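You operate a simulated robot arm through the tools that you are given. There is no shell and no other tool. Be economical: measure what you need, move in short steps, check, and stop when the job is done.

The job below is to be done with a simulated two-armed robot. You get a single attempt, and the scene is never put back.

TASK
Put the 30 tex blue yarn cone from the top of the green table in the small grey tray and the 20 tex blue yarn cone on the second shelf from the bottom of the grey shelving. Open the right door of the green cupboard, put the clipboard on the top of the green table away on the middle shelf of the green cupboard, then shut the door. Do these in any order.

The check looks at the end state, three seconds after you hand in, the way a careful person would. Anything else that was tipped, shoved, dropped, spilled or broken makes it a failure.

THE ROBOT
Two 7-joint arms with two-finger grippers on one trunk, on a base that drives. Base frame: it is fixed to the floor where the robot stands at the start and does not move with it; the origin is under the middle of the robot, x ahead of it, y to its left, z up; the surface under the hand at the start is at about z = 800. Readings come in mm, rad, newtons and seconds.
The left shoulder is at the start at [25, 214, 1181], the right one opposite. With the tool pointing down near the work surface each hand reaches from about 100 to 760 mm from the robot's upright axis, wherever it stands, measured 20 degrees to its own side. Places, roughly: middle shelf of the green cupboard [1800, -6600, 900]; right door of the green cupboard [1600, -6400, 900]; second shelf of the grey shelving [2900, -800, 500]; small grey tray (24x17x4 cm) [600, 200, 800]. Payload 2.2 kg a hand.
Tool frame (each hand has its own): the origin (TCP) lies between the finger pads and is the grasp point; the fingertips stand 19 mm ahead of it; z points along the fingers, y is the line along which they close. Largest opening 116 mm; the body of the gripper starts 70 mm behind the TCP.
Orientation is told as [roll, pitch, yaw] about the base's x, y, z axes, in that order, counted from this pose: with the fingers straight down and closing along the base's y, the tool's x points along the base's -x, its y along +y and its z along -z.

THE INTERFACE
- The arms move only by the tool apply_moves. It takes "left_steps", "right_steps" or both (then of equal length, played together; a hand with none holds still); each is a list of rows, each an object (a shift or turn left out is 0, a gripper value left out holds the last) with "jaw": the gripper command, from -1 (fully open) to 1 (shut), values between in proportion; "travel": the shift along the base's x, y, z in units of 25 mm (1.0 is 25 mm), a list of three; "rotation": the turn, a rotation vector about the base's x, y, z in units of 4 degrees (1.0 is 4 degrees), a list of three. In form: [{"jaw": jaw, "travel": [dx, dy, dz], "rotation": [wx, wy, wz]}, ...]. A call has 1 to 20 rows; each row shifts and turns the commanded pose from where the row before left it. A call with a number of a shift or a turn outside -1 to 1 is refused whole. A row lasts 0.2 s, in which the tool goes at most 50 mm and 0.15 rad; a call with a longer step from one row to the next is refused whole, and so is a gripper value outside its range. Where a pose cannot be reached the arm comes as near as it can. A force on the tool above 40 N (or 10 N above the force at the start of the call, whichever is more), or a blocked arm, ends the call early, and 0.2 s more pass. The fingers move at their own pace and stop on an object; they squeeze with about 24 N. The grip force told is the motor's: it shows also when the fingers shut on nothing. Time passes only in rows, and 0.2 s behind the last, so rows that do not move let the fingers close. It gives the time, the measured TCP pose, the force on the tool (base axes), the opening and the grip force at its end, in the units of the frame above (readings bear some noise), with the torque about the TCP (base axes, N m) and any sound that the robot's microphone picked up.
- Cameras (640 x 400 px; columns grow to the right, rows downward): "scene" is now at [128.7, -17.2, 1352.2]; the picture's right is [-0.12, -0.99, -0.00], its down [-0.61, 0.07, -0.79] and it looks along [0.78, -0.09, -0.61] (base axes); focal length 276 px, centre (320, 200). "left" rides on the left gripper at [69, 15, -97] in its tool frame; the picture's right is [-0.21, 0.98, 0.00], its down [-0.76, -0.17, -0.63] and it looks along [-0.62, -0.14, 0.77] (tool axes); focal length 251 px, centre (320, 200). "right" rides on the right gripper at [69, -15, -97] in its tool frame; the picture's right is [0.21, 0.98, 0.00], its down [-0.76, 0.17, -0.63] and it looks along [-0.62, 0.14, 0.77] (tool axes); focal length 251 px, centre (320, 200). There is no depth. A picture from a camera that has moved, and an enlarged one, comes with that camera's place and axes in the base frame and with its lens. The place of the scene camera against the robot may be out by one fixed shift of up to 12 mm in any direction.
- grab_frame(camera): a new picture of that camera. The clock stands still meanwhile.
- lift_body(by): slides the trunk up (or, below 0, down) by that many mm; the arms and the scene camera ride with it, the base frame stays. It gives what a move gives, with no picture.
- drive_base(legs): drives the robot by 1 to 6 legs, each [ahead, left, turn to the left] in mm, mm and rad, along the robot's own axes; the way and the turn of a leg run together, so that a leg with both is an arc; at most 1500 mm and 3.142 rad a leg. The arms and the cameras ride along, it lands a little off, and it stops where it bumps. It gives what a move gives.
- turn_head(pan, tilt): turns the head with the scene camera to pan (to the left, within 1.396 rad either way) and tilt (down, from -0.506 to 1.204), counted from straight ahead of the robot. It gives what a move gives.
- zoom(camera, box): a new picture of the part [left, top, right, bottom] of that camera's present view, enlarged. The clock stands still meanwhile.
- close_job(): hands the job in; it is judged then, once.

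Go step by step. Nothing tells you exact positions but the pictures and the camera data: compare them with the known pose of the tool, close in by small moves and look again before you grip or let go. The budget is 165 turns and 122 pictures, counting those below and the enlarged ones. Unless the task says otherwise, let go and move clear before handing in, and close with one line.

The tools are called as name(argument=value, ...) on one line, values as JSON. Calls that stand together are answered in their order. apply_moves: Moves the arms, as the interface text tells. Its arguments: {"type":"object","properties":{"left_steps":{"type":"array"},"right_steps":{"type":"array"}},"required":[]} The other tools are called the same way: lift_body (by) slides the trunk up or down; drive_base (legs) drives the base; turn_head (pan, tilt) turns the head that bears the scene camera; grab_frame (camera) takes a picture; zoom (camera, box) takes an enlarged picture of a part of a camera's view; close_job () hands the job in.

At the start:

```text
time: 0.0
left_position: [512.9, 123.0, 1161.0]
left_ee_rot: [0.003, 0.002, 0.0]
left_force: [1.0, 1.3, 0.0]
left_ft_torque: [-0.01, 0.0, 0.01]
left_finger_gap: 115.9
left_grip_force: 0.1
right_position: [524.3, -330.4, 1122.1]
right_ee_rot: [0.001, 0.002, 0.0]
right_force: [0.2, 0.0, -0.4]
right_ft_torque: [0.02, 0.0, -0.01]
right_finger_gap: 115.7
right_grip_force: 0.1
trunk travel left (down, up): [-325.0, 165.0]
robot x, y, heading: [1.3, -0.1, -0.003]
head pan, tilt: [-0.119, 0.656]
```

scene: 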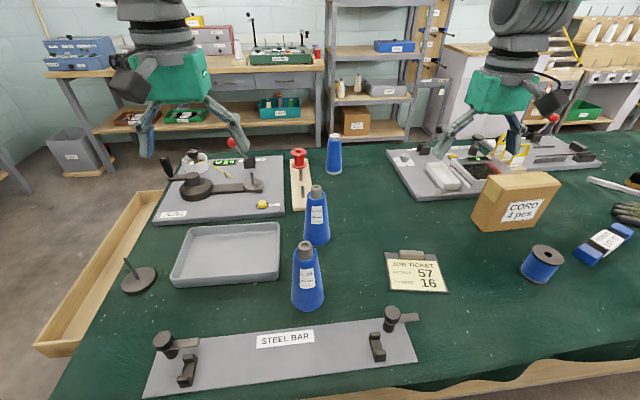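
right: 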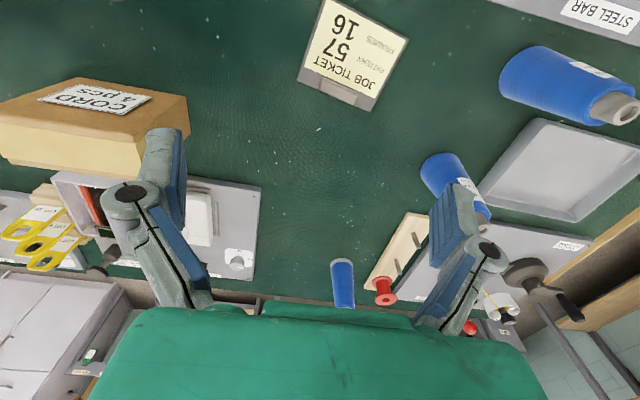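
left: 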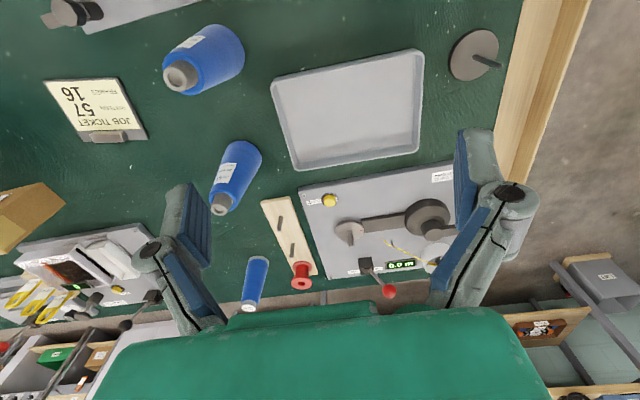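

I see three blue cones near the tray, and a clipboard (job ticket) on the green table. I'll zoom to read the labels on the cones.

zoom(camera="scene", box=[260, 130, 380, 205])

zoom(camera="scene", box=[260, 180, 460, 315])

zoom(camera="left", box=[150, 20, 310, 120])

```text
5.33 times, centred on (320, 168) of scene
camera zoom: at [128.7, -17.2, 1352.2], right [-0.12, -0.99, 0.0], down [-0.61, 0.07, -0.79], along [0.78, -0.09, -0.61], focal length 1474 px, centre (320, 373)
```

zoom: 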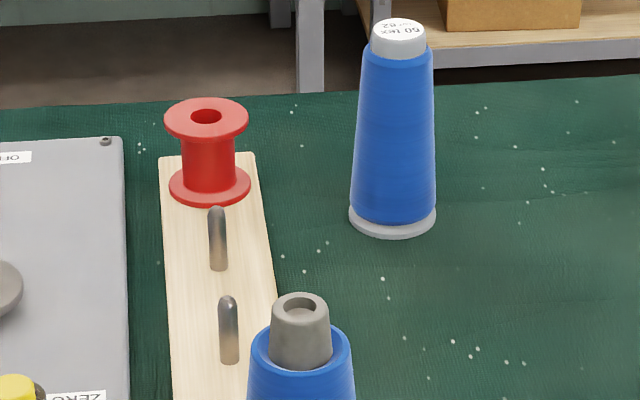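

```text
2.96 times, centred on (360, 248) of scene
camera zoom: at [128.7, -17.2, 1352.2], right [-0.12, -0.99, 0.0], down [-0.61, 0.07, -0.79], along [0.78, -0.09, -0.61], focal length 819 px, centre (202, 59)
```

zoom: 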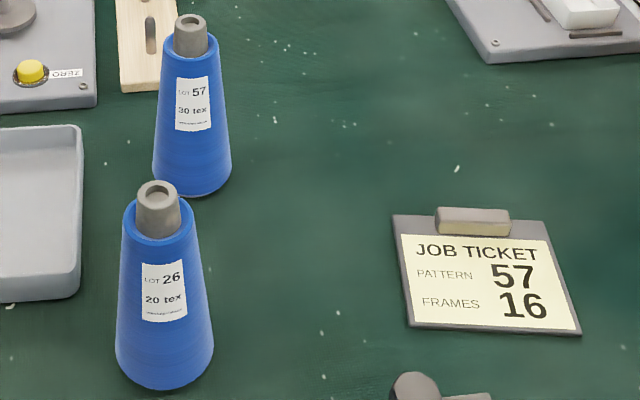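

```text
4.00 times, centred on (230, 70) of left
camera zoom: at [443.4, 138.8, 1255.3], right [0.21, 0.98, 0.0], down [0.76, -0.17, 0.63], along [0.62, -0.13, -0.78], focal length 1006 px, centre (680, 720)
```

zoom: 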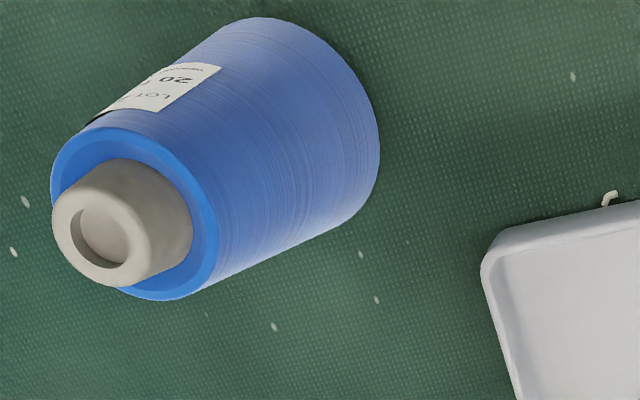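

The near cone is 20 tex; the middle seems to be 30 tex. I'll zoom closer to make sure.

zoom(camera="scene", box=[300, 195, 340, 220])

zoom(camera="scene", box=[320, 130, 344, 145])

zoom(camera="scene", box=[290, 262, 330, 287])

turn_head(pan=0, tilt=0.1)

```text
16.00 times, centred on (320, 208) of scene
camera zoom: at [128.7, -17.2, 1352.2], right [-0.12, -0.99, 0.0], down [-0.61, 0.07, -0.79], along [0.78, -0.09, -0.61], focal length 4422 px, centre (320, 80)
```

zoom: 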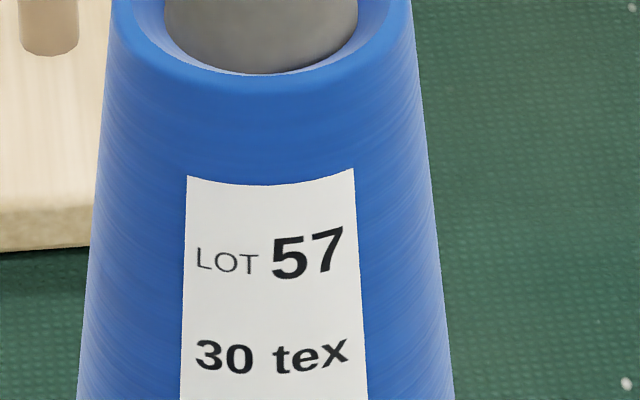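

```text
16.00 times, centred on (332, 138) of scene
camera zoom: at [128.7, -17.2, 1352.2], right [-0.12, -0.99, 0.0], down [-0.61, 0.07, -0.79], along [0.78, -0.09, -0.61], focal length 4422 px, centre (128, 1200)
```

zoom: 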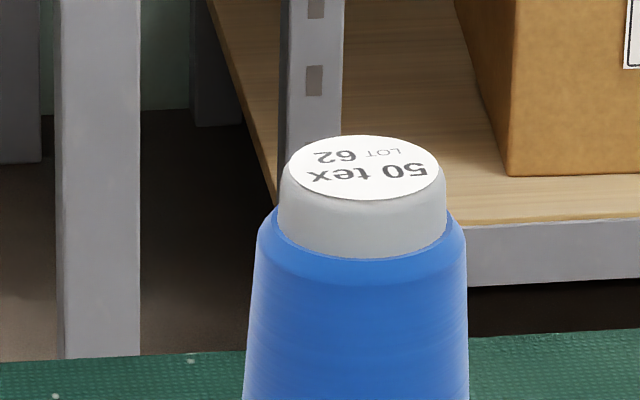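

```text
16.00 times, centred on (310, 274) of scene
camera zoom: at [128.7, -17.2, 1352.2], right [-0.12, -0.99, 0.0], down [-0.61, 0.07, -0.79], along [0.78, -0.09, -0.61], focal length 4422 px, centre (480, -992)
```

zoom: 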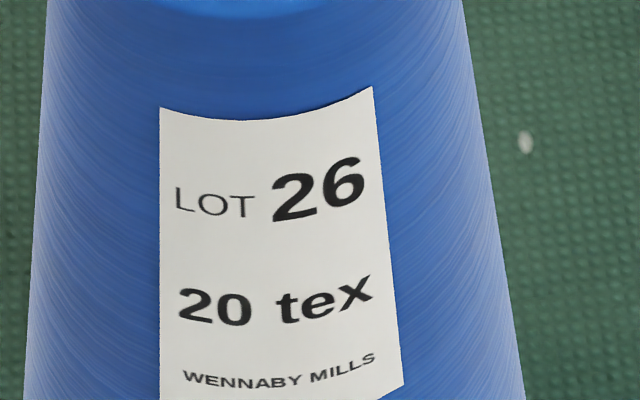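

```text
time: 1.0
left_position: [510.0, 125.1, 1162.1]
left_ee_rot: [0.001, -0.003, -0.001]
left_force: [0.5, -0.4, -0.3]
left_ft_torque: [0.0, -0.01, 0.0]
left_finger_gap: 116.0
left_grip_force: 0.0
right_position: [521.9, -330.1, 1122.1]
right_ee_rot: [0.001, -0.003, 0.0]
right_force: [0.7, -0.5, -0.6]
right_ft_torque: [0.01, -0.08, -0.01]
right_finger_gap: 115.8
right_grip_force: 0.0
trunk travel left (down, up): [-325.0, 165.0]
robot x, y, heading: [1.6, -0.3, 0.002]
head pan, tilt: [0.0, 0.099]
```

Confirmed: near cone = 20 tex (about [467,-29]), middle cone = 30 tex (about [652,-69]). Now I look around for the layout of the room.

grab_frame(camera="scene")

turn_head(pan=-0.9, tilt=0.25)

grab_frame(camera="scene")

turn_head(pan=1.0, tilt=0.4)

grab_frame(camera="scene")

```text
112 pictures are left
camera scene: at [135.0, -6.9, 1403.3], right [0.0, -1.0, 0.0], down [-0.1, 0.0, -0.99], along [0.99, 0.0, -0.1], focal length 276 px, centre (320, 200)
```

scene: 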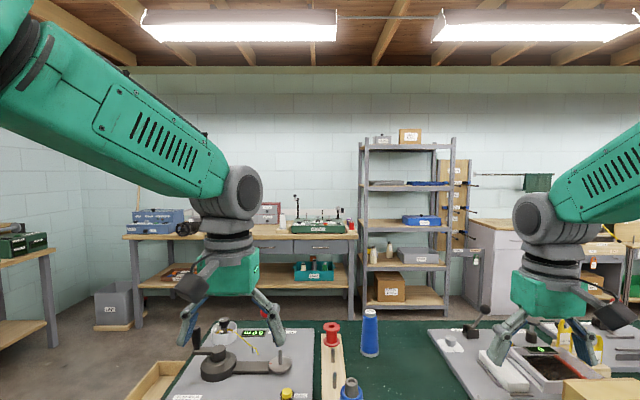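

```text
time: 2.2
left_position: [510.4, 124.8, 1161.4]
left_ee_rot: [0.001, -0.002, 0.0]
left_force: [-0.4, -0.5, -0.3]
left_ft_torque: [-0.01, 0.0, -0.04]
left_finger_gap: 116.0
left_grip_force: 0.1
right_position: [520.8, -330.2, 1122.1]
right_ee_rot: [0.001, -0.002, 0.0]
right_force: [0.1, -0.3, 0.0]
right_ft_torque: [0.03, -0.01, 0.0]
right_finger_gap: 116.2
right_grip_force: 0.0
trunk travel left (down, up): [-325.0, 165.0]
robot x, y, heading: [0.9, 0.8, 0.003]
head pan, tilt: [-0.901, 0.25]
```

```text
111 pictures are left
camera scene: at [101.0, -80.1, 1389.5], right [-0.78, -0.62, 0.0], down [-0.16, 0.19, -0.97], along [0.6, -0.76, -0.25], focal length 276 px, centre (320, 200)
```

scene: 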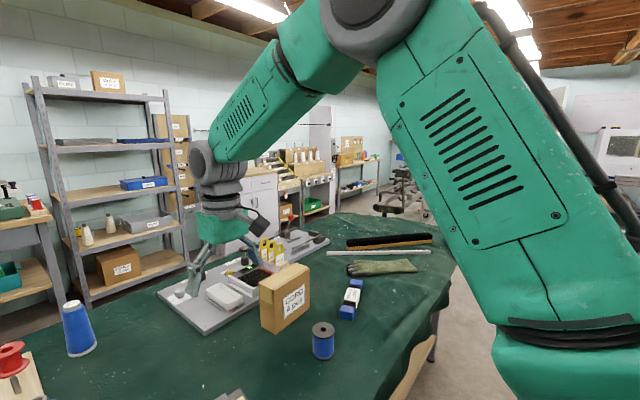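

```text
time: 4.0
left_position: [510.7, 124.0, 1161.9]
left_ee_rot: [0.0, -0.002, -0.001]
left_force: [-0.1, 0.1, -0.7]
left_ft_torque: [-0.03, 0.01, 0.03]
left_finger_gap: 116.1
left_grip_force: 0.0
right_position: [521.9, -330.2, 1123.1]
right_ee_rot: [0.002, -0.002, 0.0]
right_force: [0.0, -0.1, 0.5]
right_ft_torque: [0.0, -0.03, 0.0]
right_finger_gap: 115.6
right_grip_force: 0.0
trunk travel left (down, up): [-325.0, 165.0]
robot x, y, heading: [3.6, 2.0, -0.002]
head pan, tilt: [1.0, 0.4]
```

```text
110 pictures are left
camera scene: at [92.9, 71.1, 1375.7], right [0.84, -0.54, 0.0], down [-0.21, -0.33, -0.92], along [0.5, 0.78, -0.39], focal length 276 px, centre (320, 200)
```

scene: 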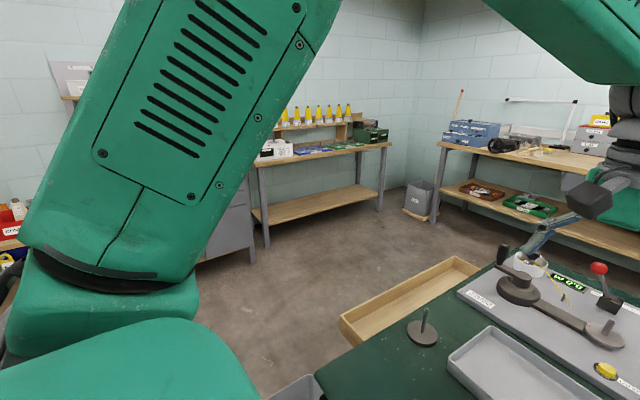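

Layout is clear: shelving is behind the table, cupboard far to the right. First the 30 tex cone: I'll bring the left hand over it and look.

apply_moves(left_steps=[{"travel": [0.67, -0.895, -0.31], "jaw": -1}, {"travel": [0.67, -0.895, -0.31]}, {"travel": [0.67, -0.895, -0.31]}, {"travel": [0.67, -0.895, -0.31]}, {"travel": [0.67, -0.895, -0.31]}, {"travel": [0.67, -0.895, -0.31]}, {"travel": [0.67, -0.895, -0.31]}, {"travel": [0.67, -0.895, -0.31]}, {}])

turn_head(pan=0, tilt=0.7)

grab_frame(camera="left")

grab_frame(camera="scene")

```text
time: 6.0
left_position: [627.1, -34.2, 1106.8]
left_ee_rot: [0.002, -0.002, 0.0]
left_force: [-0.5, 0.4, -0.1]
left_ft_torque: [0.0, -0.02, 0.01]
left_finger_gap: 116.0
left_grip_force: 0.1
left hand out of reach, approached as far as the arm can: row 8
right_position: [521.2, -328.9, 1121.5]
right_ee_rot: [-0.001, -0.001, 0.0]
right_force: [0.0, 0.0, 0.2]
right_ft_torque: [0.03, -0.01, 0.0]
right_finger_gap: 115.9
right_grip_force: 0.1
trunk travel left (down, up): [-325.0, 165.0]
robot x, y, heading: [0.2, -0.7, -0.001]
head pan, tilt: [1.0, 0.4]
```

```text
time: 7.3
left_position: [629.6, -33.1, 1107.6]
left_ee_rot: [0.002, -0.002, 0.003]
left_force: [-0.3, -0.5, 0.3]
left_ft_torque: [0.01, 0.01, 0.0]
left_finger_gap: 116.0
left_grip_force: 0.1
right_position: [521.2, -329.7, 1122.8]
right_ee_rot: [0.002, -0.002, -0.001]
right_force: [-1.1, -0.2, 0.2]
right_ft_torque: [0.02, 0.01, 0.02]
right_finger_gap: 115.8
right_grip_force: 0.2
trunk travel left (down, up): [-325.0, 165.0]
robot x, y, heading: [0.0, 0.1, 0.001]
head pan, tilt: [0.0, 0.7]
```

```text
109 pictures are left
camera left: at [559.7, -18.8, 1202.0], right [0.21, 0.98, 0.0], down [0.76, -0.17, 0.63], along [0.62, -0.13, -0.77], focal length 251 px, centre (320, 200)
```

left: 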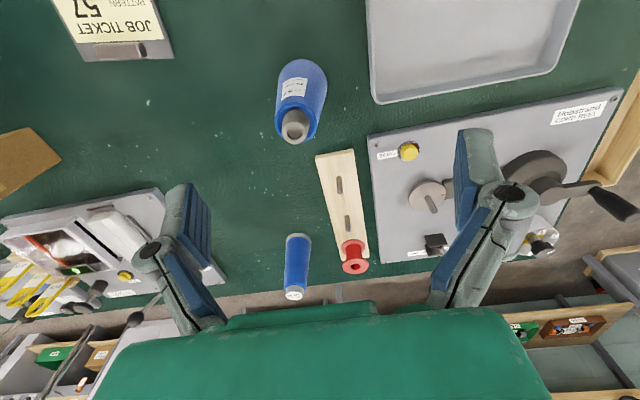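

```text
108 pictures are left
camera scene: at [128.7, -8.2, 1348.5], right [0.0, -1.0, 0.0], down [-0.65, 0.0, -0.76], along [0.76, 0.0, -0.65], focal length 276 px, centre (320, 200)
```

scene: 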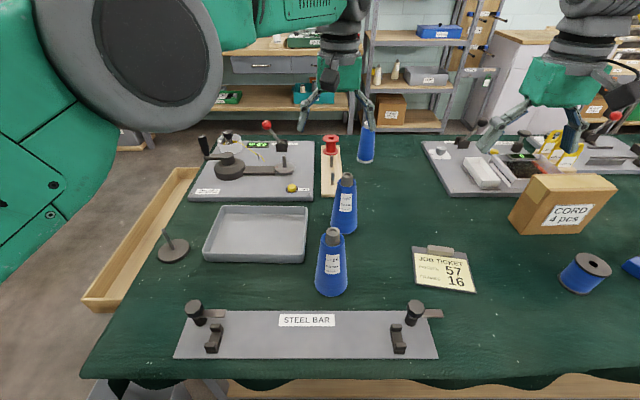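

The 30 tex cone comes out at about [648,-60] from the hand camera. The arm is at its reach limit up high, so I go lower and across a bit, still above the cone tip.

apply_moves(left_steps=[{"travel": [0, -0.2, -1]}, {"travel": [0, -0.2, -1]}, {"travel": [0.4, -0.4, -1]}, {"travel": [0.4, -0.3, -0.2]}, {}])

grab_frame(camera="left")

```text
time: 8.5
left_position: [638.1, -51.4, 1038.2]
left_ee_rot: [0.002, -0.002, 0.001]
left_force: [-0.2, 0.0, -0.1]
left_ft_torque: [0.02, 0.02, -0.01]
left_finger_gap: 115.9
left_grip_force: 0.1
left hand out of reach, approached as far as the arm can: row 3, 4
right_position: [522.0, -329.1, 1124.1]
right_ee_rot: [0.0, -0.002, 0.0]
right_force: [0.2, -0.4, -0.6]
right_ft_torque: [-0.01, -0.02, -0.02]
right_finger_gap: 115.8
right_grip_force: 0.0
trunk travel left (down, up): [-325.0, 165.0]
robot x, y, heading: [-2.4, 0.8, 0.0]
head pan, tilt: [0.0, 0.7]
```

```text
107 pictures are left
camera left: at [568.3, -36.0, 1132.0], right [0.21, 0.98, 0.0], down [0.76, -0.17, 0.63], along [0.62, -0.13, -0.77], focal length 251 px, centre (320, 200)
```

left: 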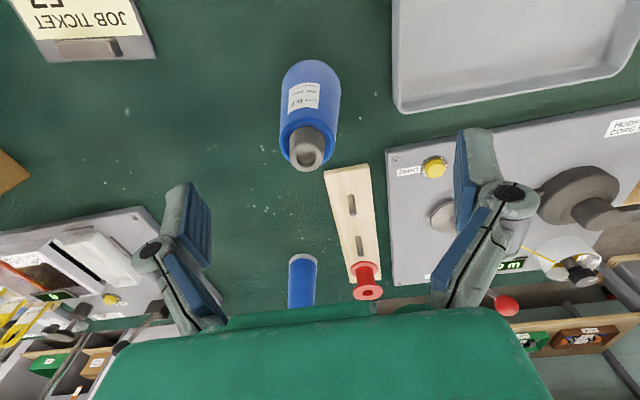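

Cone tip at [647,-61] confirmed. I go down around it with correction.

apply_moves(left_steps=[{"travel": [0, -0.2, -0.7]}, {"travel": [0.2, -0.2, -0.7]}, {"travel": [0.2, 0, -0.7]}, {}])

grab_frame(camera="left")

```text
time: 9.5
left_position: [639.8, -51.5, 985.2]
left_ee_rot: [0.002, -0.003, 0.0]
left_force: [1.0, 0.2, 0.3]
left_ft_torque: [-0.01, 0.03, -0.01]
left_finger_gap: 116.2
left_grip_force: 0.0
left hand out of reach, approached as far as the arm can: row 2, 3
right_position: [521.2, -328.8, 1123.1]
right_ee_rot: [0.001, -0.002, -0.001]
right_force: [0.4, -0.5, -0.1]
right_ft_torque: [0.02, 0.03, 0.01]
right_finger_gap: 115.9
right_grip_force: 0.1
trunk travel left (down, up): [-325.0, 165.0]
robot x, y, heading: [0.9, -0.6, -0.001]
head pan, tilt: [0.0, 0.7]
```

```text
106 pictures are left
camera left: at [569.4, -38.0, 1079.4], right [0.21, 0.98, 0.0], down [0.76, -0.17, 0.63], along [0.62, -0.13, -0.77], focal length 251 px, centre (320, 200)
```

left: 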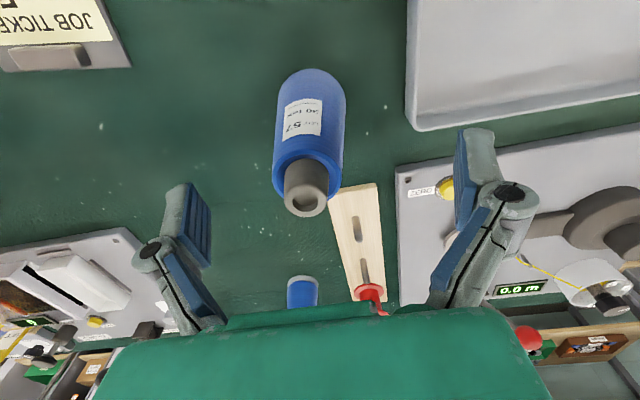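

About 10 mm off in y at the reach limit; I shift the base slightly.

drive_base(legs=[[8, -12, 0]])

apply_moves(left_steps=[{"travel": [0, 0, -0.6]}, {"travel": [0, 0, -0.6]}, {}])

grab_frame(camera="left")

```text
time: 10.3
left_position: [648.0, -64.6, 985.7]
left_ee_rot: [-0.001, -0.003, 0.0]
left_force: [-0.4, -0.2, 0.3]
left_ft_torque: [0.04, -0.03, -0.01]
left_finger_gap: 116.1
left_grip_force: 0.1
right_position: [528.8, -341.3, 1124.7]
right_ee_rot: [0.0, -0.005, 0.001]
right_force: [-0.1, 0.2, 0.7]
right_ft_torque: [0.0, -0.01, 0.01]
right_finger_gap: 116.0
right_grip_force: 0.0
trunk travel left (down, up): [-325.0, 165.0]
robot x, y, heading: [11.0, -12.6, 0.004]
head pan, tilt: [0.0, 0.7]
```

```text
time: 11.1
left_position: [650.1, -67.5, 957.6]
left_ee_rot: [0.001, -0.006, -0.002]
left_force: [-0.3, -0.7, -0.6]
left_ft_torque: [0.04, 0.01, -0.01]
left_finger_gap: 116.0
left_grip_force: 0.0
right_position: [523.9, -340.4, 1125.5]
right_ee_rot: [-0.002, -0.005, 0.0]
right_force: [0.0, -1.0, 0.2]
right_ft_torque: [0.0, -0.02, -0.01]
right_finger_gap: 115.8
right_grip_force: 0.1
trunk travel left (down, up): [-325.0, 165.0]
robot x, y, heading: [9.1, -13.5, 0.001]
head pan, tilt: [0.0, 0.7]
```

```text
105 pictures are left
camera left: at [578.7, -51.9, 1051.7], right [0.22, 0.98, 0.0], down [0.75, -0.17, 0.64], along [0.62, -0.14, -0.77], focal length 251 px, centre (320, 200)
```

left: 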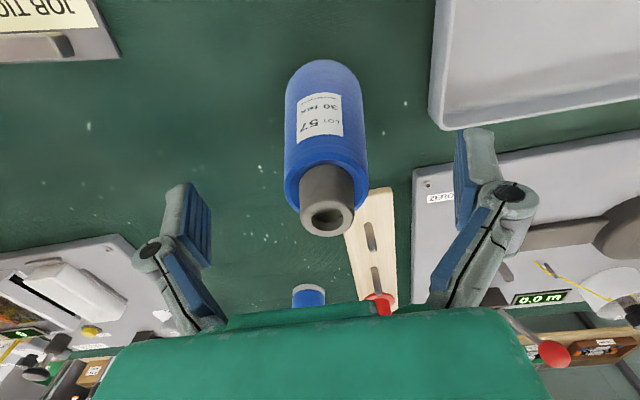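

Well centred now. Down to grip height and close.

apply_moves(left_steps=[{"travel": [-0.15, 0.15, -0.6]}, {"travel": [0, 0, -0.5]}, {}, {"jaw": 1}, {"jaw": 1}, {"jaw": 1}, {"jaw": 1}])

grab_frame(camera="left")

grab_frame(camera="scene")

```text
time: 12.7
left_position: [642.6, -62.9, 929.0]
left_ee_rot: [0.0, -0.006, 0.0]
left_force: [-0.4, 0.3, 0.4]
left_ft_torque: [0.01, 0.03, 0.02]
left_finger_gap: 50.1
left_grip_force: 24.1
right_position: [525.6, -341.7, 1125.4]
right_ee_rot: [0.0, -0.005, -0.001]
right_force: [0.4, -0.8, -0.8]
right_ft_torque: [0.04, -0.01, 0.0]
right_finger_gap: 115.9
right_grip_force: 0.1
trunk travel left (down, up): [-325.0, 165.0]
robot x, y, heading: [8.0, -13.7, -0.002]
head pan, tilt: [0.0, 0.7]
```

```text
104 pictures are left
camera left: at [572.8, -47.8, 1024.5], right [0.22, 0.98, 0.0], down [0.75, -0.17, 0.64], along [0.62, -0.14, -0.77], focal length 251 px, centre (320, 200)
```

left: 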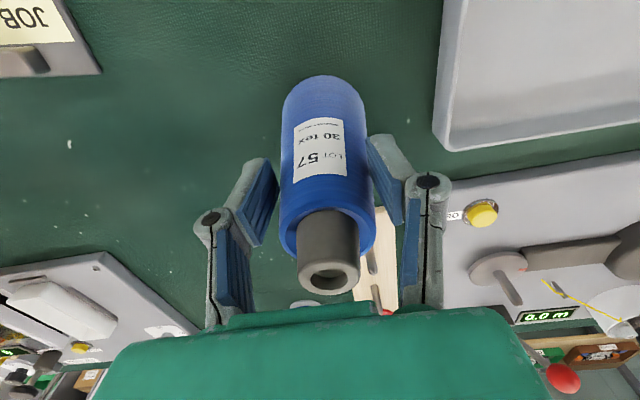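

```text
103 pictures are left
camera scene: at [137.1, -25.6, 1348.4], right [0.0, -1.0, -0.01], down [-0.65, 0.0, -0.76], along [0.76, 0.0, -0.65], focal length 276 px, centre (320, 200)
```

scene: 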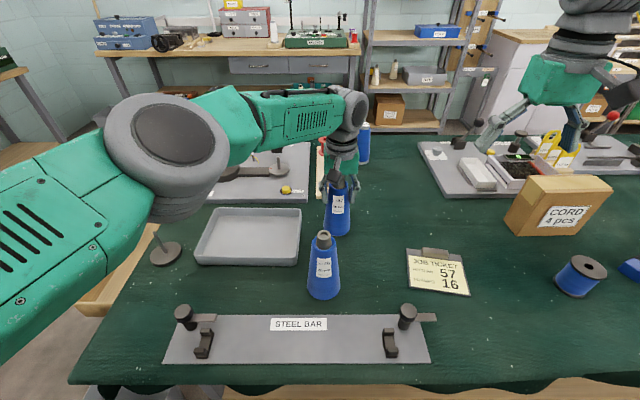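

Gripped (gap 50 mm). Lift and carry to the tray centre, about [626,166].

apply_moves(left_steps=[{"travel": [0, 0, 0.5]}, {"travel": [0, 0, 1]}, {"travel": [0, 0, 1]}, {"travel": [0, 0.3, 0.8]}, {"travel": [0, 0.9, 0]}, {"travel": [0, 0.9, 0]}, {"travel": [-0.1, 0.9, 0]}, {"travel": [-0.1, 0.9, 0]}, {"travel": [-0.1, 0.9, 0]}, {"travel": [-0.1, 0.9, 0]}, {"travel": [-0.1, 0.9, 0]}, {"travel": [-0.1, 0.9, 0]}, {"travel": [0, 0.9, 0]}, {"travel": [0, 0.8, 0]}, {}, {}])

grab_frame(camera="left")

grab_frame(camera="scene")

```text
time: 16.1
left_position: [626.9, 174.1, 1012.1]
left_ee_rot: [-0.006, -0.005, 0.0]
left_force: [0.3, -0.5, -3.1]
left_ft_torque: [0.0, 0.0, 0.0]
left_finger_gap: 50.0
left_grip_force: 23.5
right_position: [525.8, -335.4, 1127.3]
right_ee_rot: [-0.006, -0.005, 0.001]
right_force: [0.4, 0.3, -0.3]
right_ft_torque: [0.0, 0.0, 0.01]
right_finger_gap: 115.8
right_grip_force: 0.0
trunk travel left (down, up): [-325.0, 165.0]
robot x, y, heading: [7.5, -13.6, -0.003]
head pan, tilt: [0.0, 0.7]
```

```text
102 pictures are left
camera left: at [556.7, 189.9, 1107.4], right [0.21, 0.98, 0.0], down [0.75, -0.16, 0.64], along [0.62, -0.14, -0.77], focal length 251 px, centre (320, 200)
```

left: 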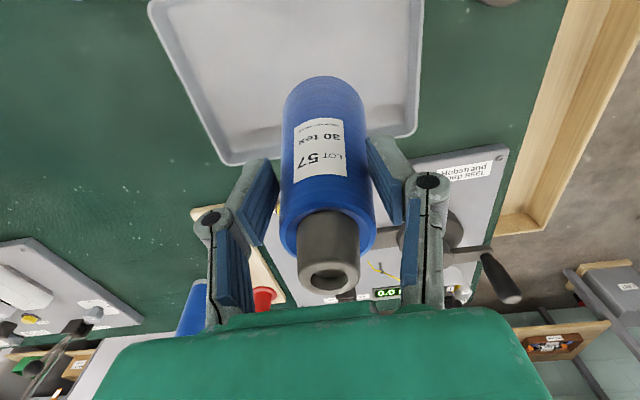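

```text
101 pictures are left
camera scene: at [137.1, -17.8, 1348.4], right [0.0, -1.0, 0.0], down [-0.65, 0.0, -0.76], along [0.76, 0.0, -0.65], focal length 276 px, centre (320, 200)
```

scene: 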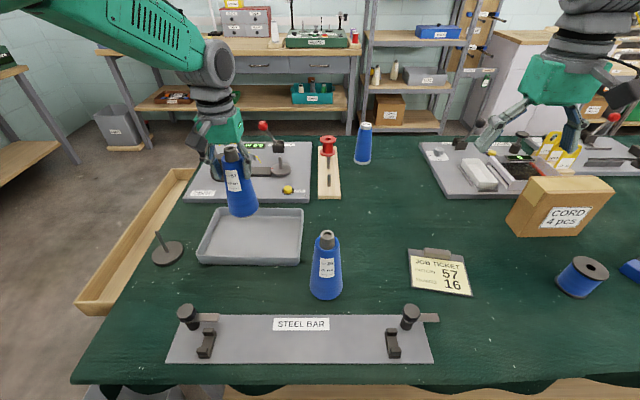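

Tray spans x≈525–697, y≈43–265, centre ≈[610,155]. I move over the centre and lower.

apply_moves(left_steps=[{"travel": [-0.35, -0.35, 0]}, {"travel": [-0.35, -0.35, 0]}, {}, {"travel": [0, 0, -0.7]}, {"travel": [0, 0, -0.7]}, {"travel": [0, 0, -0.7]}, {"travel": [0, 0, -0.4]}, {"travel": [0, 0, -0.3]}, {}])

grab_frame(camera="scene")

```text
time: 18.1
left_position: [610.1, 157.5, 942.0]
left_ee_rot: [-0.005, -0.006, 0.002]
left_force: [-0.2, -0.2, -2.8]
left_ft_torque: [0.04, 0.05, 0.01]
left_finger_gap: 49.9
left_grip_force: 23.8
right_position: [525.7, -335.0, 1126.9]
right_ee_rot: [-0.007, -0.007, 0.0]
right_force: [-0.6, -1.0, -0.1]
right_ft_torque: [0.03, -0.01, -0.01]
right_finger_gap: 116.0
right_grip_force: 0.1
trunk travel left (down, up): [-325.0, 165.0]
robot x, y, heading: [7.5, -11.6, -0.0]
head pan, tilt: [0.0, 0.7]
```

```text
100 pictures are left
camera scene: at [137.1, -18.2, 1348.4], right [0.0, -1.0, 0.0], down [-0.65, 0.0, -0.76], along [0.76, 0.0, -0.65], focal length 276 px, centre (320, 200)
```

scene: 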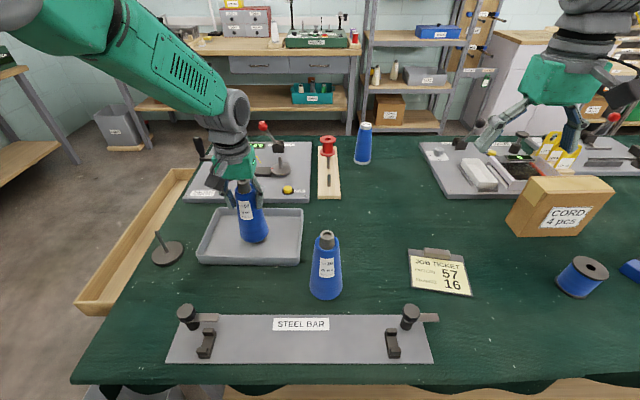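

Nearly down. I lower in small steps watching the force.

apply_moves(left_steps=[{"travel": [0, 0, -0.12]}, {"travel": [0, 0, -0.12]}, {}])

apply_moves(left_steps=[{"travel": [0, 0, -0.08]}, {"travel": [0, 0, -0.08]}, {}])

```text
time: 18.9
left_position: [610.6, 157.4, 936.6]
left_ee_rot: [-0.004, -0.005, 0.001]
left_force: [0.2, -0.8, -1.7]
left_ft_torque: [0.01, 0.04, 0.0]
left_finger_gap: 50.0
left_grip_force: 23.7
right_position: [524.3, -336.1, 1127.4]
right_ee_rot: [-0.006, -0.005, -0.001]
right_force: [-0.1, 0.7, -0.3]
right_ft_torque: [0.01, -0.04, 0.0]
right_finger_gap: 116.0
right_grip_force: 0.0
trunk travel left (down, up): [-325.0, 165.0]
robot x, y, heading: [9.2, -11.7, -0.002]
head pan, tilt: [0.0, 0.7]
```

```text
time: 19.7
left_position: [609.4, 155.4, 935.2]
left_ee_rot: [-0.004, -0.008, 0.0]
left_force: [-1.3, 1.1, 11.9]
left_ft_torque: [0.58, 0.06, 0.06]
left_finger_gap: 49.9
left_grip_force: 23.7
right_position: [524.8, -335.0, 1127.8]
right_ee_rot: [-0.005, -0.008, 0.0]
right_force: [0.4, 0.1, 0.3]
right_ft_torque: [0.02, -0.01, 0.01]
right_finger_gap: 116.0
right_grip_force: 0.0
trunk travel left (down, up): [-325.0, 165.0]
robot x, y, heading: [5.6, -11.2, 0.001]
head pan, tilt: [0.0, 0.7]
```

Contact felt. Release, rise clear, and look.

apply_moves(left_steps=[{"jaw": 0.0}, {"jaw": -1}, {"jaw": -1}, {}, {"travel": [0, 0, 1]}, {"travel": [0, 0, 1]}, {"travel": [0, 0, 1]}, {"travel": [0, 0, 1]}, {"travel": [0, 0, 1]}, {"travel": [0, 0, 1]}, {"travel": [-1, 1, 1]}, {"travel": [-1, 1, 0]}, {"travel": [-1, 1, 0]}, {"travel": [-1, 1, 0]}])

grab_frame(camera="scene")

```text
time: 22.7
left_position: [507.1, 257.4, 1109.8]
left_ee_rot: [-0.006, -0.008, -0.001]
left_force: [0.5, -0.7, 1.3]
left_ft_torque: [-0.05, -0.04, 0.02]
left_finger_gap: 115.9
left_grip_force: 0.0
right_position: [523.3, -332.6, 1128.7]
right_ee_rot: [-0.007, -0.008, -0.001]
right_force: [-0.9, -0.2, 1.2]
right_ft_torque: [0.01, -0.01, -0.04]
right_finger_gap: 115.9
right_grip_force: 0.1
trunk travel left (down, up): [-325.0, 165.0]
robot x, y, heading: [6.6, -12.0, -0.001]
head pan, tilt: [0.0, 0.7]
```

```text
99 pictures are left
camera scene: at [133.6, -16.4, 1348.9], right [0.0, -1.0, 0.0], down [-0.65, 0.0, -0.76], along [0.76, 0.0, -0.65], focal length 276 px, centre (320, 200)
```

scene: 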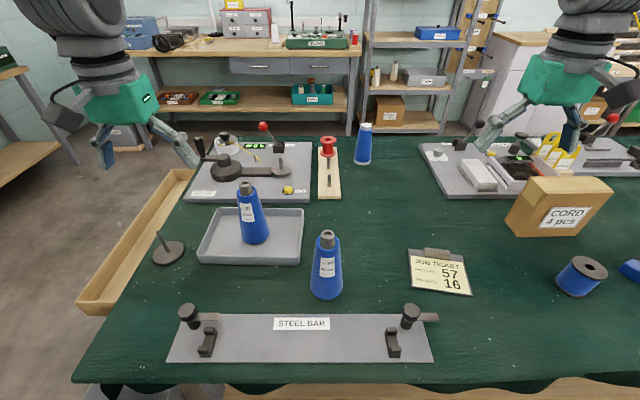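

30 tex cone stands in the tray. For the 20 tex cone I'll grip it with the hand pitched forward (fingers 30° below horizontal) so it can go into the shelving. I back up 150 mm and pitch the right hand.

drive_base(legs=[[-150, 0, 0]])

apply_moves(right_steps=[{"rotation": [0, -1, 0], "travel": [0, 0.3, 0]}, {"rotation": [0, -1, 0], "travel": [0, 0.3, 0]}, {"rotation": [0, -1, 0], "travel": [0, 0.7, 0]}, {"rotation": [0, -1, 0], "travel": [0, 0.8, 0]}, {"rotation": [0, -1, 0], "travel": [0, 0.8, 0]}, {"rotation": [0, -1, 0], "travel": [0, 0.8, 0]}, {"rotation": [0, -1, 0], "travel": [0, 0.9, -0.3]}, {"rotation": [0, -1, 0], "travel": [0, 0.9, -0.3]}, {"rotation": [0, -1, 0], "travel": [0, 0.9, -0.3]}, {"rotation": [0, -1, 0], "travel": [0, 0.9, -0.3]}, {"rotation": [0, -1, 0], "travel": [0, 0.9, -0.5]}, {"rotation": [0, -1, 0], "travel": [0, 0.9, -0.5]}, {"rotation": [0, -1, 0], "travel": [0, 0.9, -0.5]}, {"rotation": [0, -1, 0], "travel": [0, 0.9, -0.5]}, {"rotation": [0, -1, 0], "travel": [0, 0.9, -0.5]}, {}])

grab_frame(camera="right")

grab_frame(camera="scene")

```text
time: 24.1
left_position: [361.0, 256.0, 1106.7]
left_ee_rot: [-0.005, -0.002, -0.002]
left_force: [0.1, 1.1, 0.1]
left_ft_torque: [-0.03, -0.01, 0.02]
left_finger_gap: 116.3
left_grip_force: 0.1
right_position: [378.4, -335.9, 1125.7]
right_ee_rot: [-0.004, -0.007, 0.0]
right_force: [0.1, 0.0, -0.4]
right_ft_torque: [-0.04, 0.0, 0.01]
right_finger_gap: 115.9
right_grip_force: 0.1
trunk travel left (down, up): [-325.0, 165.0]
robot x, y, heading: [-140.1, -10.1, -0.003]
head pan, tilt: [0.0, 0.7]
```

```text
time: 27.6
left_position: [351.9, 257.0, 1111.2]
left_ee_rot: [-0.005, -0.012, 0.0]
left_force: [-0.4, 0.5, -0.2]
left_ft_torque: [0.04, -0.02, 0.01]
left_finger_gap: 116.2
left_grip_force: 0.0
right_position: [381.8, -49.5, 1069.0]
right_ee_rot: [0.136, -1.083, -0.163]
right_force: [-0.2, 0.3, 0.1]
right_ft_torque: [0.01, 0.01, -0.01]
right_finger_gap: 115.5
right_grip_force: 0.1
trunk travel left (down, up): [-325.0, 165.0]
robot x, y, heading: [-134.9, -15.3, 0.003]
head pan, tilt: [0.0, 0.7]
stopped in row 16 (right hand): the arm was blocked; the commanded pose is now the measured one
```

```text
98 pictures are left
camera right: at [264.2, -58.2, 1052.2], right [-0.06, 0.99, -0.13], down [-0.2, 0.11, 0.97], along [0.98, 0.08, 0.19], focal length 251 px, centre (320, 200)
```

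right: 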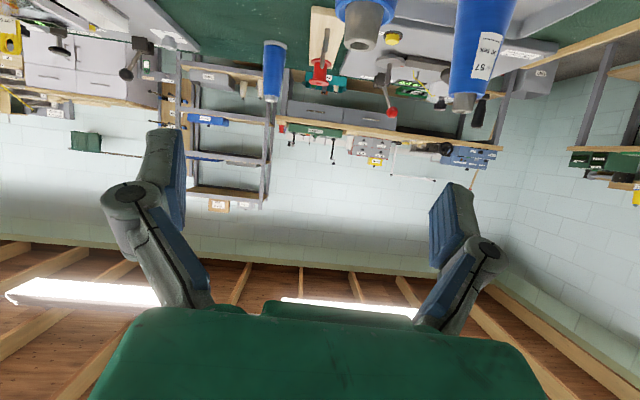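

```text
97 pictures are left
camera scene: at [-14.0, -15.5, 1348.7], right [0.0, -1.0, 0.0], down [-0.65, 0.0, -0.76], along [0.76, 0.0, -0.65], focal length 276 px, centre (320, 200)
```

scene: 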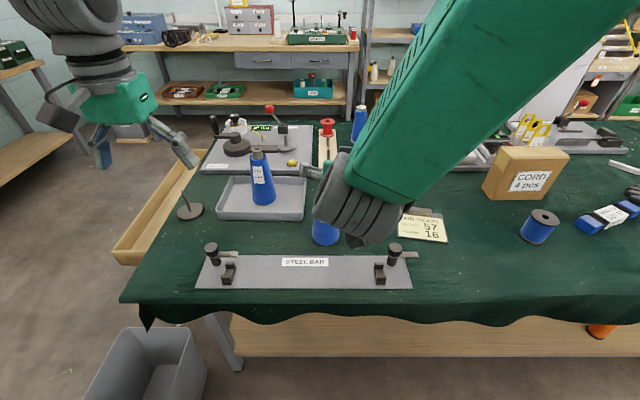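

The hand is pitched about −62° but the arm hit a limit crossing the body. I shift the base left 150 mm, so the cone lies on the right arm's side, then bring the hand behind the cone.

drive_base(legs=[[0, 150, 0]])

apply_moves(right_steps=[{"travel": [-0.2, -1, -0.3], "rotation": [-0.3, 0, 0.2]}, {"travel": [-0.2, -1, -0.5], "rotation": [-0.3, 0, 0.2]}, {"travel": [-0.2, -1, -0.6], "rotation": [-0.3, 0, 0.1]}, {"travel": [0, -1, -0.7]}, {"travel": [0, -1, -0.7]}, {}])

grab_frame(camera="right")

grab_frame(camera="scene")

```text
time: 29.0
left_position: [352.8, 370.3, 1117.5]
left_ee_rot: [0.023, -0.011, -0.003]
left_force: [-0.1, -2.1, -0.4]
left_ft_torque: [0.17, 0.0, -0.05]
left_finger_gap: 115.8
left_grip_force: 0.0
right_position: [384.1, 62.0, 1068.5]
right_ee_rot: [0.203, -1.074, -0.234]
right_force: [0.7, -3.2, -0.7]
right_ft_torque: [0.12, 0.05, 0.21]
right_finger_gap: 115.9
right_grip_force: 0.0
trunk travel left (down, up): [-325.0, 165.0]
robot x, y, heading: [-137.1, 128.0, 0.002]
head pan, tilt: [0.0, 0.7]
```

```text
time: 30.4
left_position: [349.7, 406.5, 1110.5]
left_ee_rot: [-0.009, -0.015, -0.003]
left_force: [0.6, -0.4, 0.0]
left_ft_torque: [0.01, -0.01, -0.03]
left_finger_gap: 116.3
left_grip_force: 0.0
right_position: [366.0, -28.2, 1002.0]
right_ee_rot: [0.005, -1.085, -0.021]
right_force: [-0.8, 0.9, -0.7]
right_ft_torque: [0.03, 0.02, -0.02]
right_finger_gap: 116.1
right_grip_force: 0.0
trunk travel left (down, up): [-325.0, 165.0]
robot x, y, heading: [-142.9, 134.4, -0.0]
head pan, tilt: [0.0, 0.7]
```

```text
96 pictures are left
camera right: at [248.6, -41.9, 986.3], right [-0.08, 0.98, -0.19], down [-0.21, 0.17, 0.96], along [0.98, 0.12, 0.19], focal length 251 px, centre (320, 200)
```

right: 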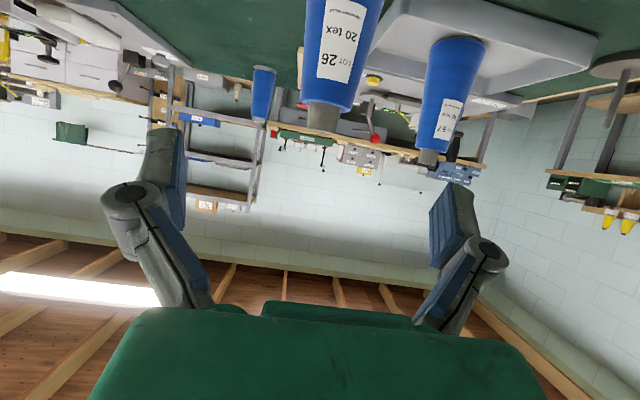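

```text
95 pictures are left
camera scene: at [-13.3, 147.0, 1348.4], right [0.0, -1.0, 0.02], down [-0.65, -0.01, -0.76], along [0.76, -0.01, -0.65], focal length 276 px, centre (320, 200)
```

scene: 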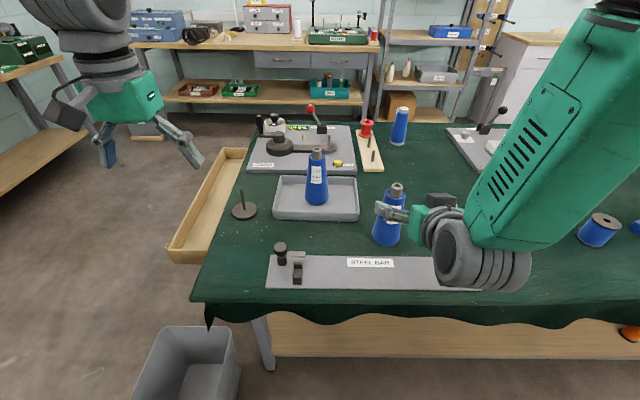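

The hand is aligned behind the 20 tex cone (≈[466,-28]). Approach: down 45, then along the finger direction partway, then look.

apply_moves(right_steps=[{"travel": [0, 0, -0.9]}, {"travel": [0, 0, -0.9]}, {"travel": [0.6, 0, -0.31]}, {"travel": [0.6, 0, -0.31]}, {"travel": [0.6, 0, -0.31]}, {"travel": [0.6, 0, -0.31]}, {}])

grab_frame(camera="right")

grab_frame(camera="scene")

```text
time: 32.2
left_position: [346.3, 389.2, 1117.0]
left_ee_rot: [0.008, -0.016, -0.002]
left_force: [0.1, -1.0, 0.7]
left_ft_torque: [0.11, 0.0, -0.02]
left_finger_gap: 115.8
left_grip_force: 0.0
right_position: [423.2, -44.2, 926.0]
right_ee_rot: [0.046, -1.092, -0.059]
right_force: [0.9, -2.2, -0.2]
right_ft_torque: [0.04, -0.04, 0.1]
right_finger_gap: 115.9
right_grip_force: 0.0
trunk travel left (down, up): [-325.0, 165.0]
robot x, y, heading: [-140.7, 135.5, 0.002]
head pan, tilt: [0.0, 0.7]
stopped in row 7 (right hand): the arm was blocked; the commanded pose is now the measured one
```

```text
94 pictures are left
camera right: at [305.9, -55.5, 908.1], right [-0.08, 0.98, -0.17], down [-0.21, 0.15, 0.97], along [0.97, 0.11, 0.19], focal length 251 px, centre (320, 200)
```

right: 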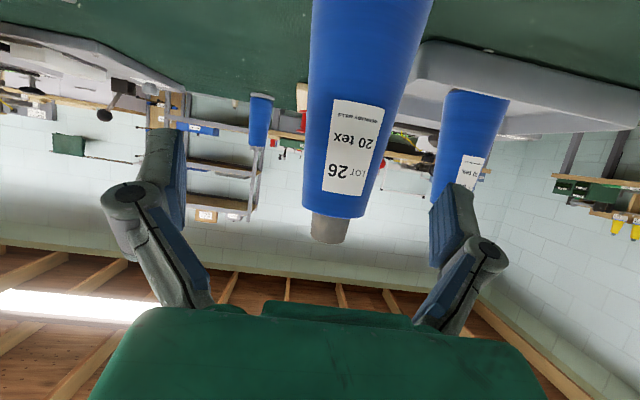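

```text
93 pictures are left
camera scene: at [-13.0, 128.9, 1348.6], right [0.0, -1.0, 0.0], down [-0.65, 0.0, -0.76], along [0.76, 0.0, -0.65], focal length 276 px, centre (320, 200)
```

scene: 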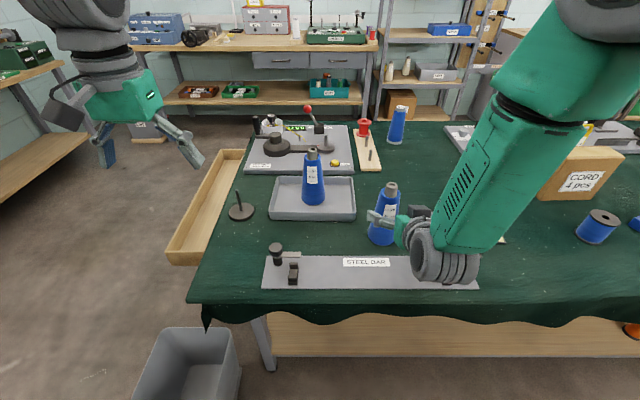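

The trunk seems to sway a little and the arm reports being blocked. I let it settle and re-read.

apply_moves(right_steps=[{}, {}, {}, {}])

turn_head(pan=-0.6, tilt=1.1)

grab_frame(camera="scene")

```text
time: 33.4
left_position: [343.8, 395.2, 1117.4]
left_ee_rot: [0.0, -0.023, -0.004]
left_force: [-0.4, 0.9, 1.2]
left_ft_torque: [-0.01, -0.03, 0.0]
left_finger_gap: 116.0
left_grip_force: 0.0
right_position: [421.6, -38.2, 929.1]
right_ee_rot: [0.028, -1.094, -0.044]
right_force: [0.8, 0.0, -0.8]
right_ft_torque: [-0.02, 0.0, 0.04]
right_finger_gap: 116.0
right_grip_force: 0.2
trunk travel left (down, up): [-325.0, 165.0]
robot x, y, heading: [-143.5, 127.4, -0.002]
head pan, tilt: [0.0, 0.7]
stopped in row 4 (right hand): the arm was blocked; the commanded pose is now the measured one
```

```text
time: 34.4
left_position: [344.4, 412.4, 1113.2]
left_ee_rot: [-0.012, -0.021, 0.0]
left_force: [0.5, 0.2, -0.5]
left_ft_torque: [-0.07, 0.0, 0.03]
left_finger_gap: 116.2
left_grip_force: 0.0
right_position: [422.1, -24.5, 930.1]
right_ee_rot: [0.003, -1.097, -0.02]
right_force: [0.2, 1.8, 0.4]
right_ft_torque: [-0.05, 0.03, -0.05]
right_finger_gap: 116.0
right_grip_force: 0.1
trunk travel left (down, up): [-325.0, 165.0]
robot x, y, heading: [-142.6, 134.3, -0.003]
head pan, tilt: [-0.6, 1.1]
```

```text
92 pictures are left
camera scene: at [-45.7, 101.6, 1319.0], right [-0.56, -0.83, 0.01], down [-0.74, 0.5, -0.45], along [0.37, -0.26, -0.89], focal length 276 px, centre (320, 200)
```

scene: 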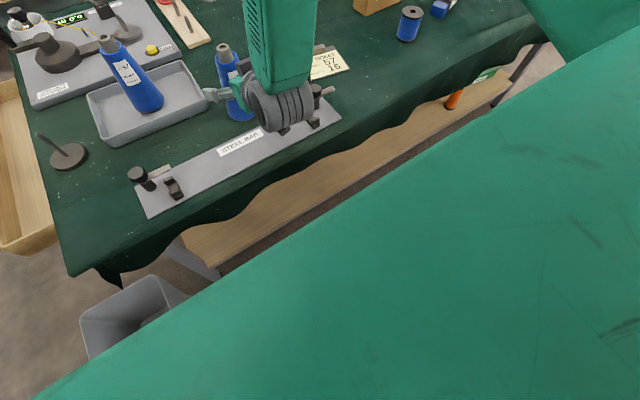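

apply_moves(left_steps=[{}, {}, {}, {}, {}, {}, {}, {}, {}, {}, {}, {}, {}, {}, {}, {}, {}, {}, {}, {}])

apply_moves(left_steps=[{}, {}, {}])

apply_moves(left_steps=[{}, {}])

```text
time: 38.6
left_position: [344.1, 392.4, 1115.8]
left_ee_rot: [0.002, -0.024, -0.002]
left_force: [0.9, -0.1, 0.0]
left_ft_torque: [0.02, -0.02, -0.01]
left_finger_gap: 116.1
left_grip_force: 0.0
right_position: [422.2, -42.3, 928.4]
right_ee_rot: [0.035, -1.094, -0.049]
right_force: [0.0, 0.1, 0.7]
right_ft_torque: [-0.01, -0.04, 0.01]
right_finger_gap: 116.0
right_grip_force: 0.0
trunk travel left (down, up): [-325.0, 165.0]
robot x, y, heading: [-141.6, 127.7, 0.004]
head pan, tilt: [-0.6, 1.1]
```

```text
time: 39.4
left_position: [344.9, 388.6, 1116.9]
left_ee_rot: [0.008, -0.022, -0.004]
left_force: [-0.3, -1.1, -0.4]
left_ft_torque: [0.05, 0.0, 0.0]
left_finger_gap: 116.1
left_grip_force: 0.1
right_position: [420.4, -45.8, 926.7]
right_ee_rot: [0.037, -1.095, -0.054]
right_force: [-0.3, -0.3, -0.6]
right_ft_torque: [0.02, -0.02, 0.07]
right_finger_gap: 116.1
right_grip_force: 0.1
trunk travel left (down, up): [-325.0, 165.0]
robot x, y, heading: [-138.2, 130.9, 0.001]
head pan, tilt: [-0.6, 1.1]
```

```text
time: 40.0
left_position: [343.4, 395.4, 1116.5]
left_ee_rot: [0.001, -0.022, -0.003]
left_force: [-0.5, -0.9, -0.3]
left_ft_torque: [-0.03, -0.01, 0.01]
left_finger_gap: 115.8
left_grip_force: 0.0
right_position: [421.7, -39.3, 927.8]
right_ee_rot: [0.028, -1.095, -0.043]
right_force: [-0.2, -0.8, 0.2]
right_ft_torque: [0.0, -0.02, -0.01]
right_finger_gap: 116.2
right_grip_force: 0.1
trunk travel left (down, up): [-325.0, 165.0]
robot x, y, heading: [-141.0, 128.4, -0.002]
head pan, tilt: [-0.6, 1.1]
```

The base appears to be pressing against something on its left (landed short). I drive 40 mm back right to free it.

drive_base(legs=[[0, -40, 0]])

apply_moves(left_steps=[{}, {}, {}])

apply_moves(left_steps=[{}, {}])

turn_head(pan=1.2, tilt=1.15)

grab_frame(camera="scene")

```text
time: 40.9
left_position: [343.2, 368.7, 1113.2]
left_ee_rot: [-0.012, -0.02, 0.0]
left_force: [0.4, 0.7, -0.1]
left_ft_torque: [-0.03, 0.0, 0.01]
left_finger_gap: 116.0
left_grip_force: 0.0
right_position: [421.8, -66.4, 929.5]
right_ee_rot: [0.009, -1.096, -0.023]
right_force: [0.4, 0.0, 0.0]
right_ft_torque: [-0.07, 0.0, -0.07]
right_finger_gap: 116.1
right_grip_force: 0.1
trunk travel left (down, up): [-325.0, 165.0]
robot x, y, heading: [-145.0, 92.5, -0.002]
head pan, tilt: [-0.6, 1.1]
```

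```text
time: 41.7
left_position: [339.9, 366.6, 1116.2]
left_ee_rot: [-0.006, -0.024, 0.001]
left_force: [0.3, 0.5, 0.6]
left_ft_torque: [-0.01, 0.02, 0.04]
left_finger_gap: 115.8
left_grip_force: 0.1
right_position: [418.8, -69.1, 931.1]
right_ee_rot: [0.011, -1.099, -0.026]
right_force: [-0.3, 0.4, 0.1]
right_ft_torque: [0.04, -0.02, 0.02]
right_finger_gap: 115.9
right_grip_force: 0.1
trunk travel left (down, up): [-325.0, 165.0]
robot x, y, heading: [-139.0, 92.1, -0.002]
head pan, tilt: [-0.6, 1.1]
```

```text
time: 42.3
left_position: [340.8, 350.5, 1118.3]
left_ee_rot: [0.005, -0.025, -0.004]
left_force: [-0.7, -0.8, 0.3]
left_ft_torque: [0.09, 0.0, -0.01]
left_finger_gap: 116.1
left_grip_force: 0.1
right_position: [418.7, -84.9, 929.0]
right_ee_rot: [0.037, -1.097, -0.051]
right_force: [0.7, -1.4, -0.7]
right_ft_torque: [0.01, -0.04, 0.05]
right_finger_gap: 116.3
right_grip_force: 0.0
trunk travel left (down, up): [-325.0, 165.0]
robot x, y, heading: [-142.2, 90.6, 0.001]
head pan, tilt: [-0.6, 1.1]
```

```text
time: 44.1
left_position: [342.6, 350.9, 1117.9]
left_ee_rot: [0.004, -0.025, -0.003]
left_force: [1.0, -0.8, 0.4]
left_ft_torque: [0.07, 0.01, -0.01]
left_finger_gap: 115.9
left_grip_force: 0.1
right_position: [418.0, -82.9, 928.5]
right_ee_rot: [0.034, -1.096, -0.051]
right_force: [-0.2, -1.2, -0.3]
right_ft_torque: [-0.01, -0.01, 0.09]
right_finger_gap: 116.1
right_grip_force: 0.0
trunk travel left (down, up): [-325.0, 165.0]
robot x, y, heading: [-138.5, 94.8, -0.0]
head pan, tilt: [1.201, 1.15]
```

```text
91 pictures are left
camera scene: at [-76.3, 124.7, 1316.3], right [0.93, -0.36, -0.01], down [-0.33, -0.85, -0.42], along [0.14, 0.39, -0.91], focal length 276 px, centre (320, 200)
```

scene: 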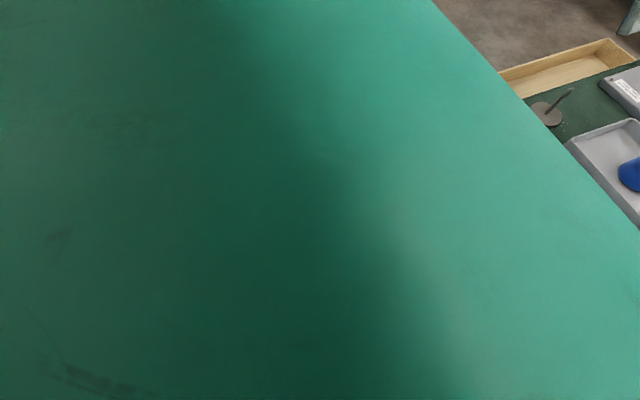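

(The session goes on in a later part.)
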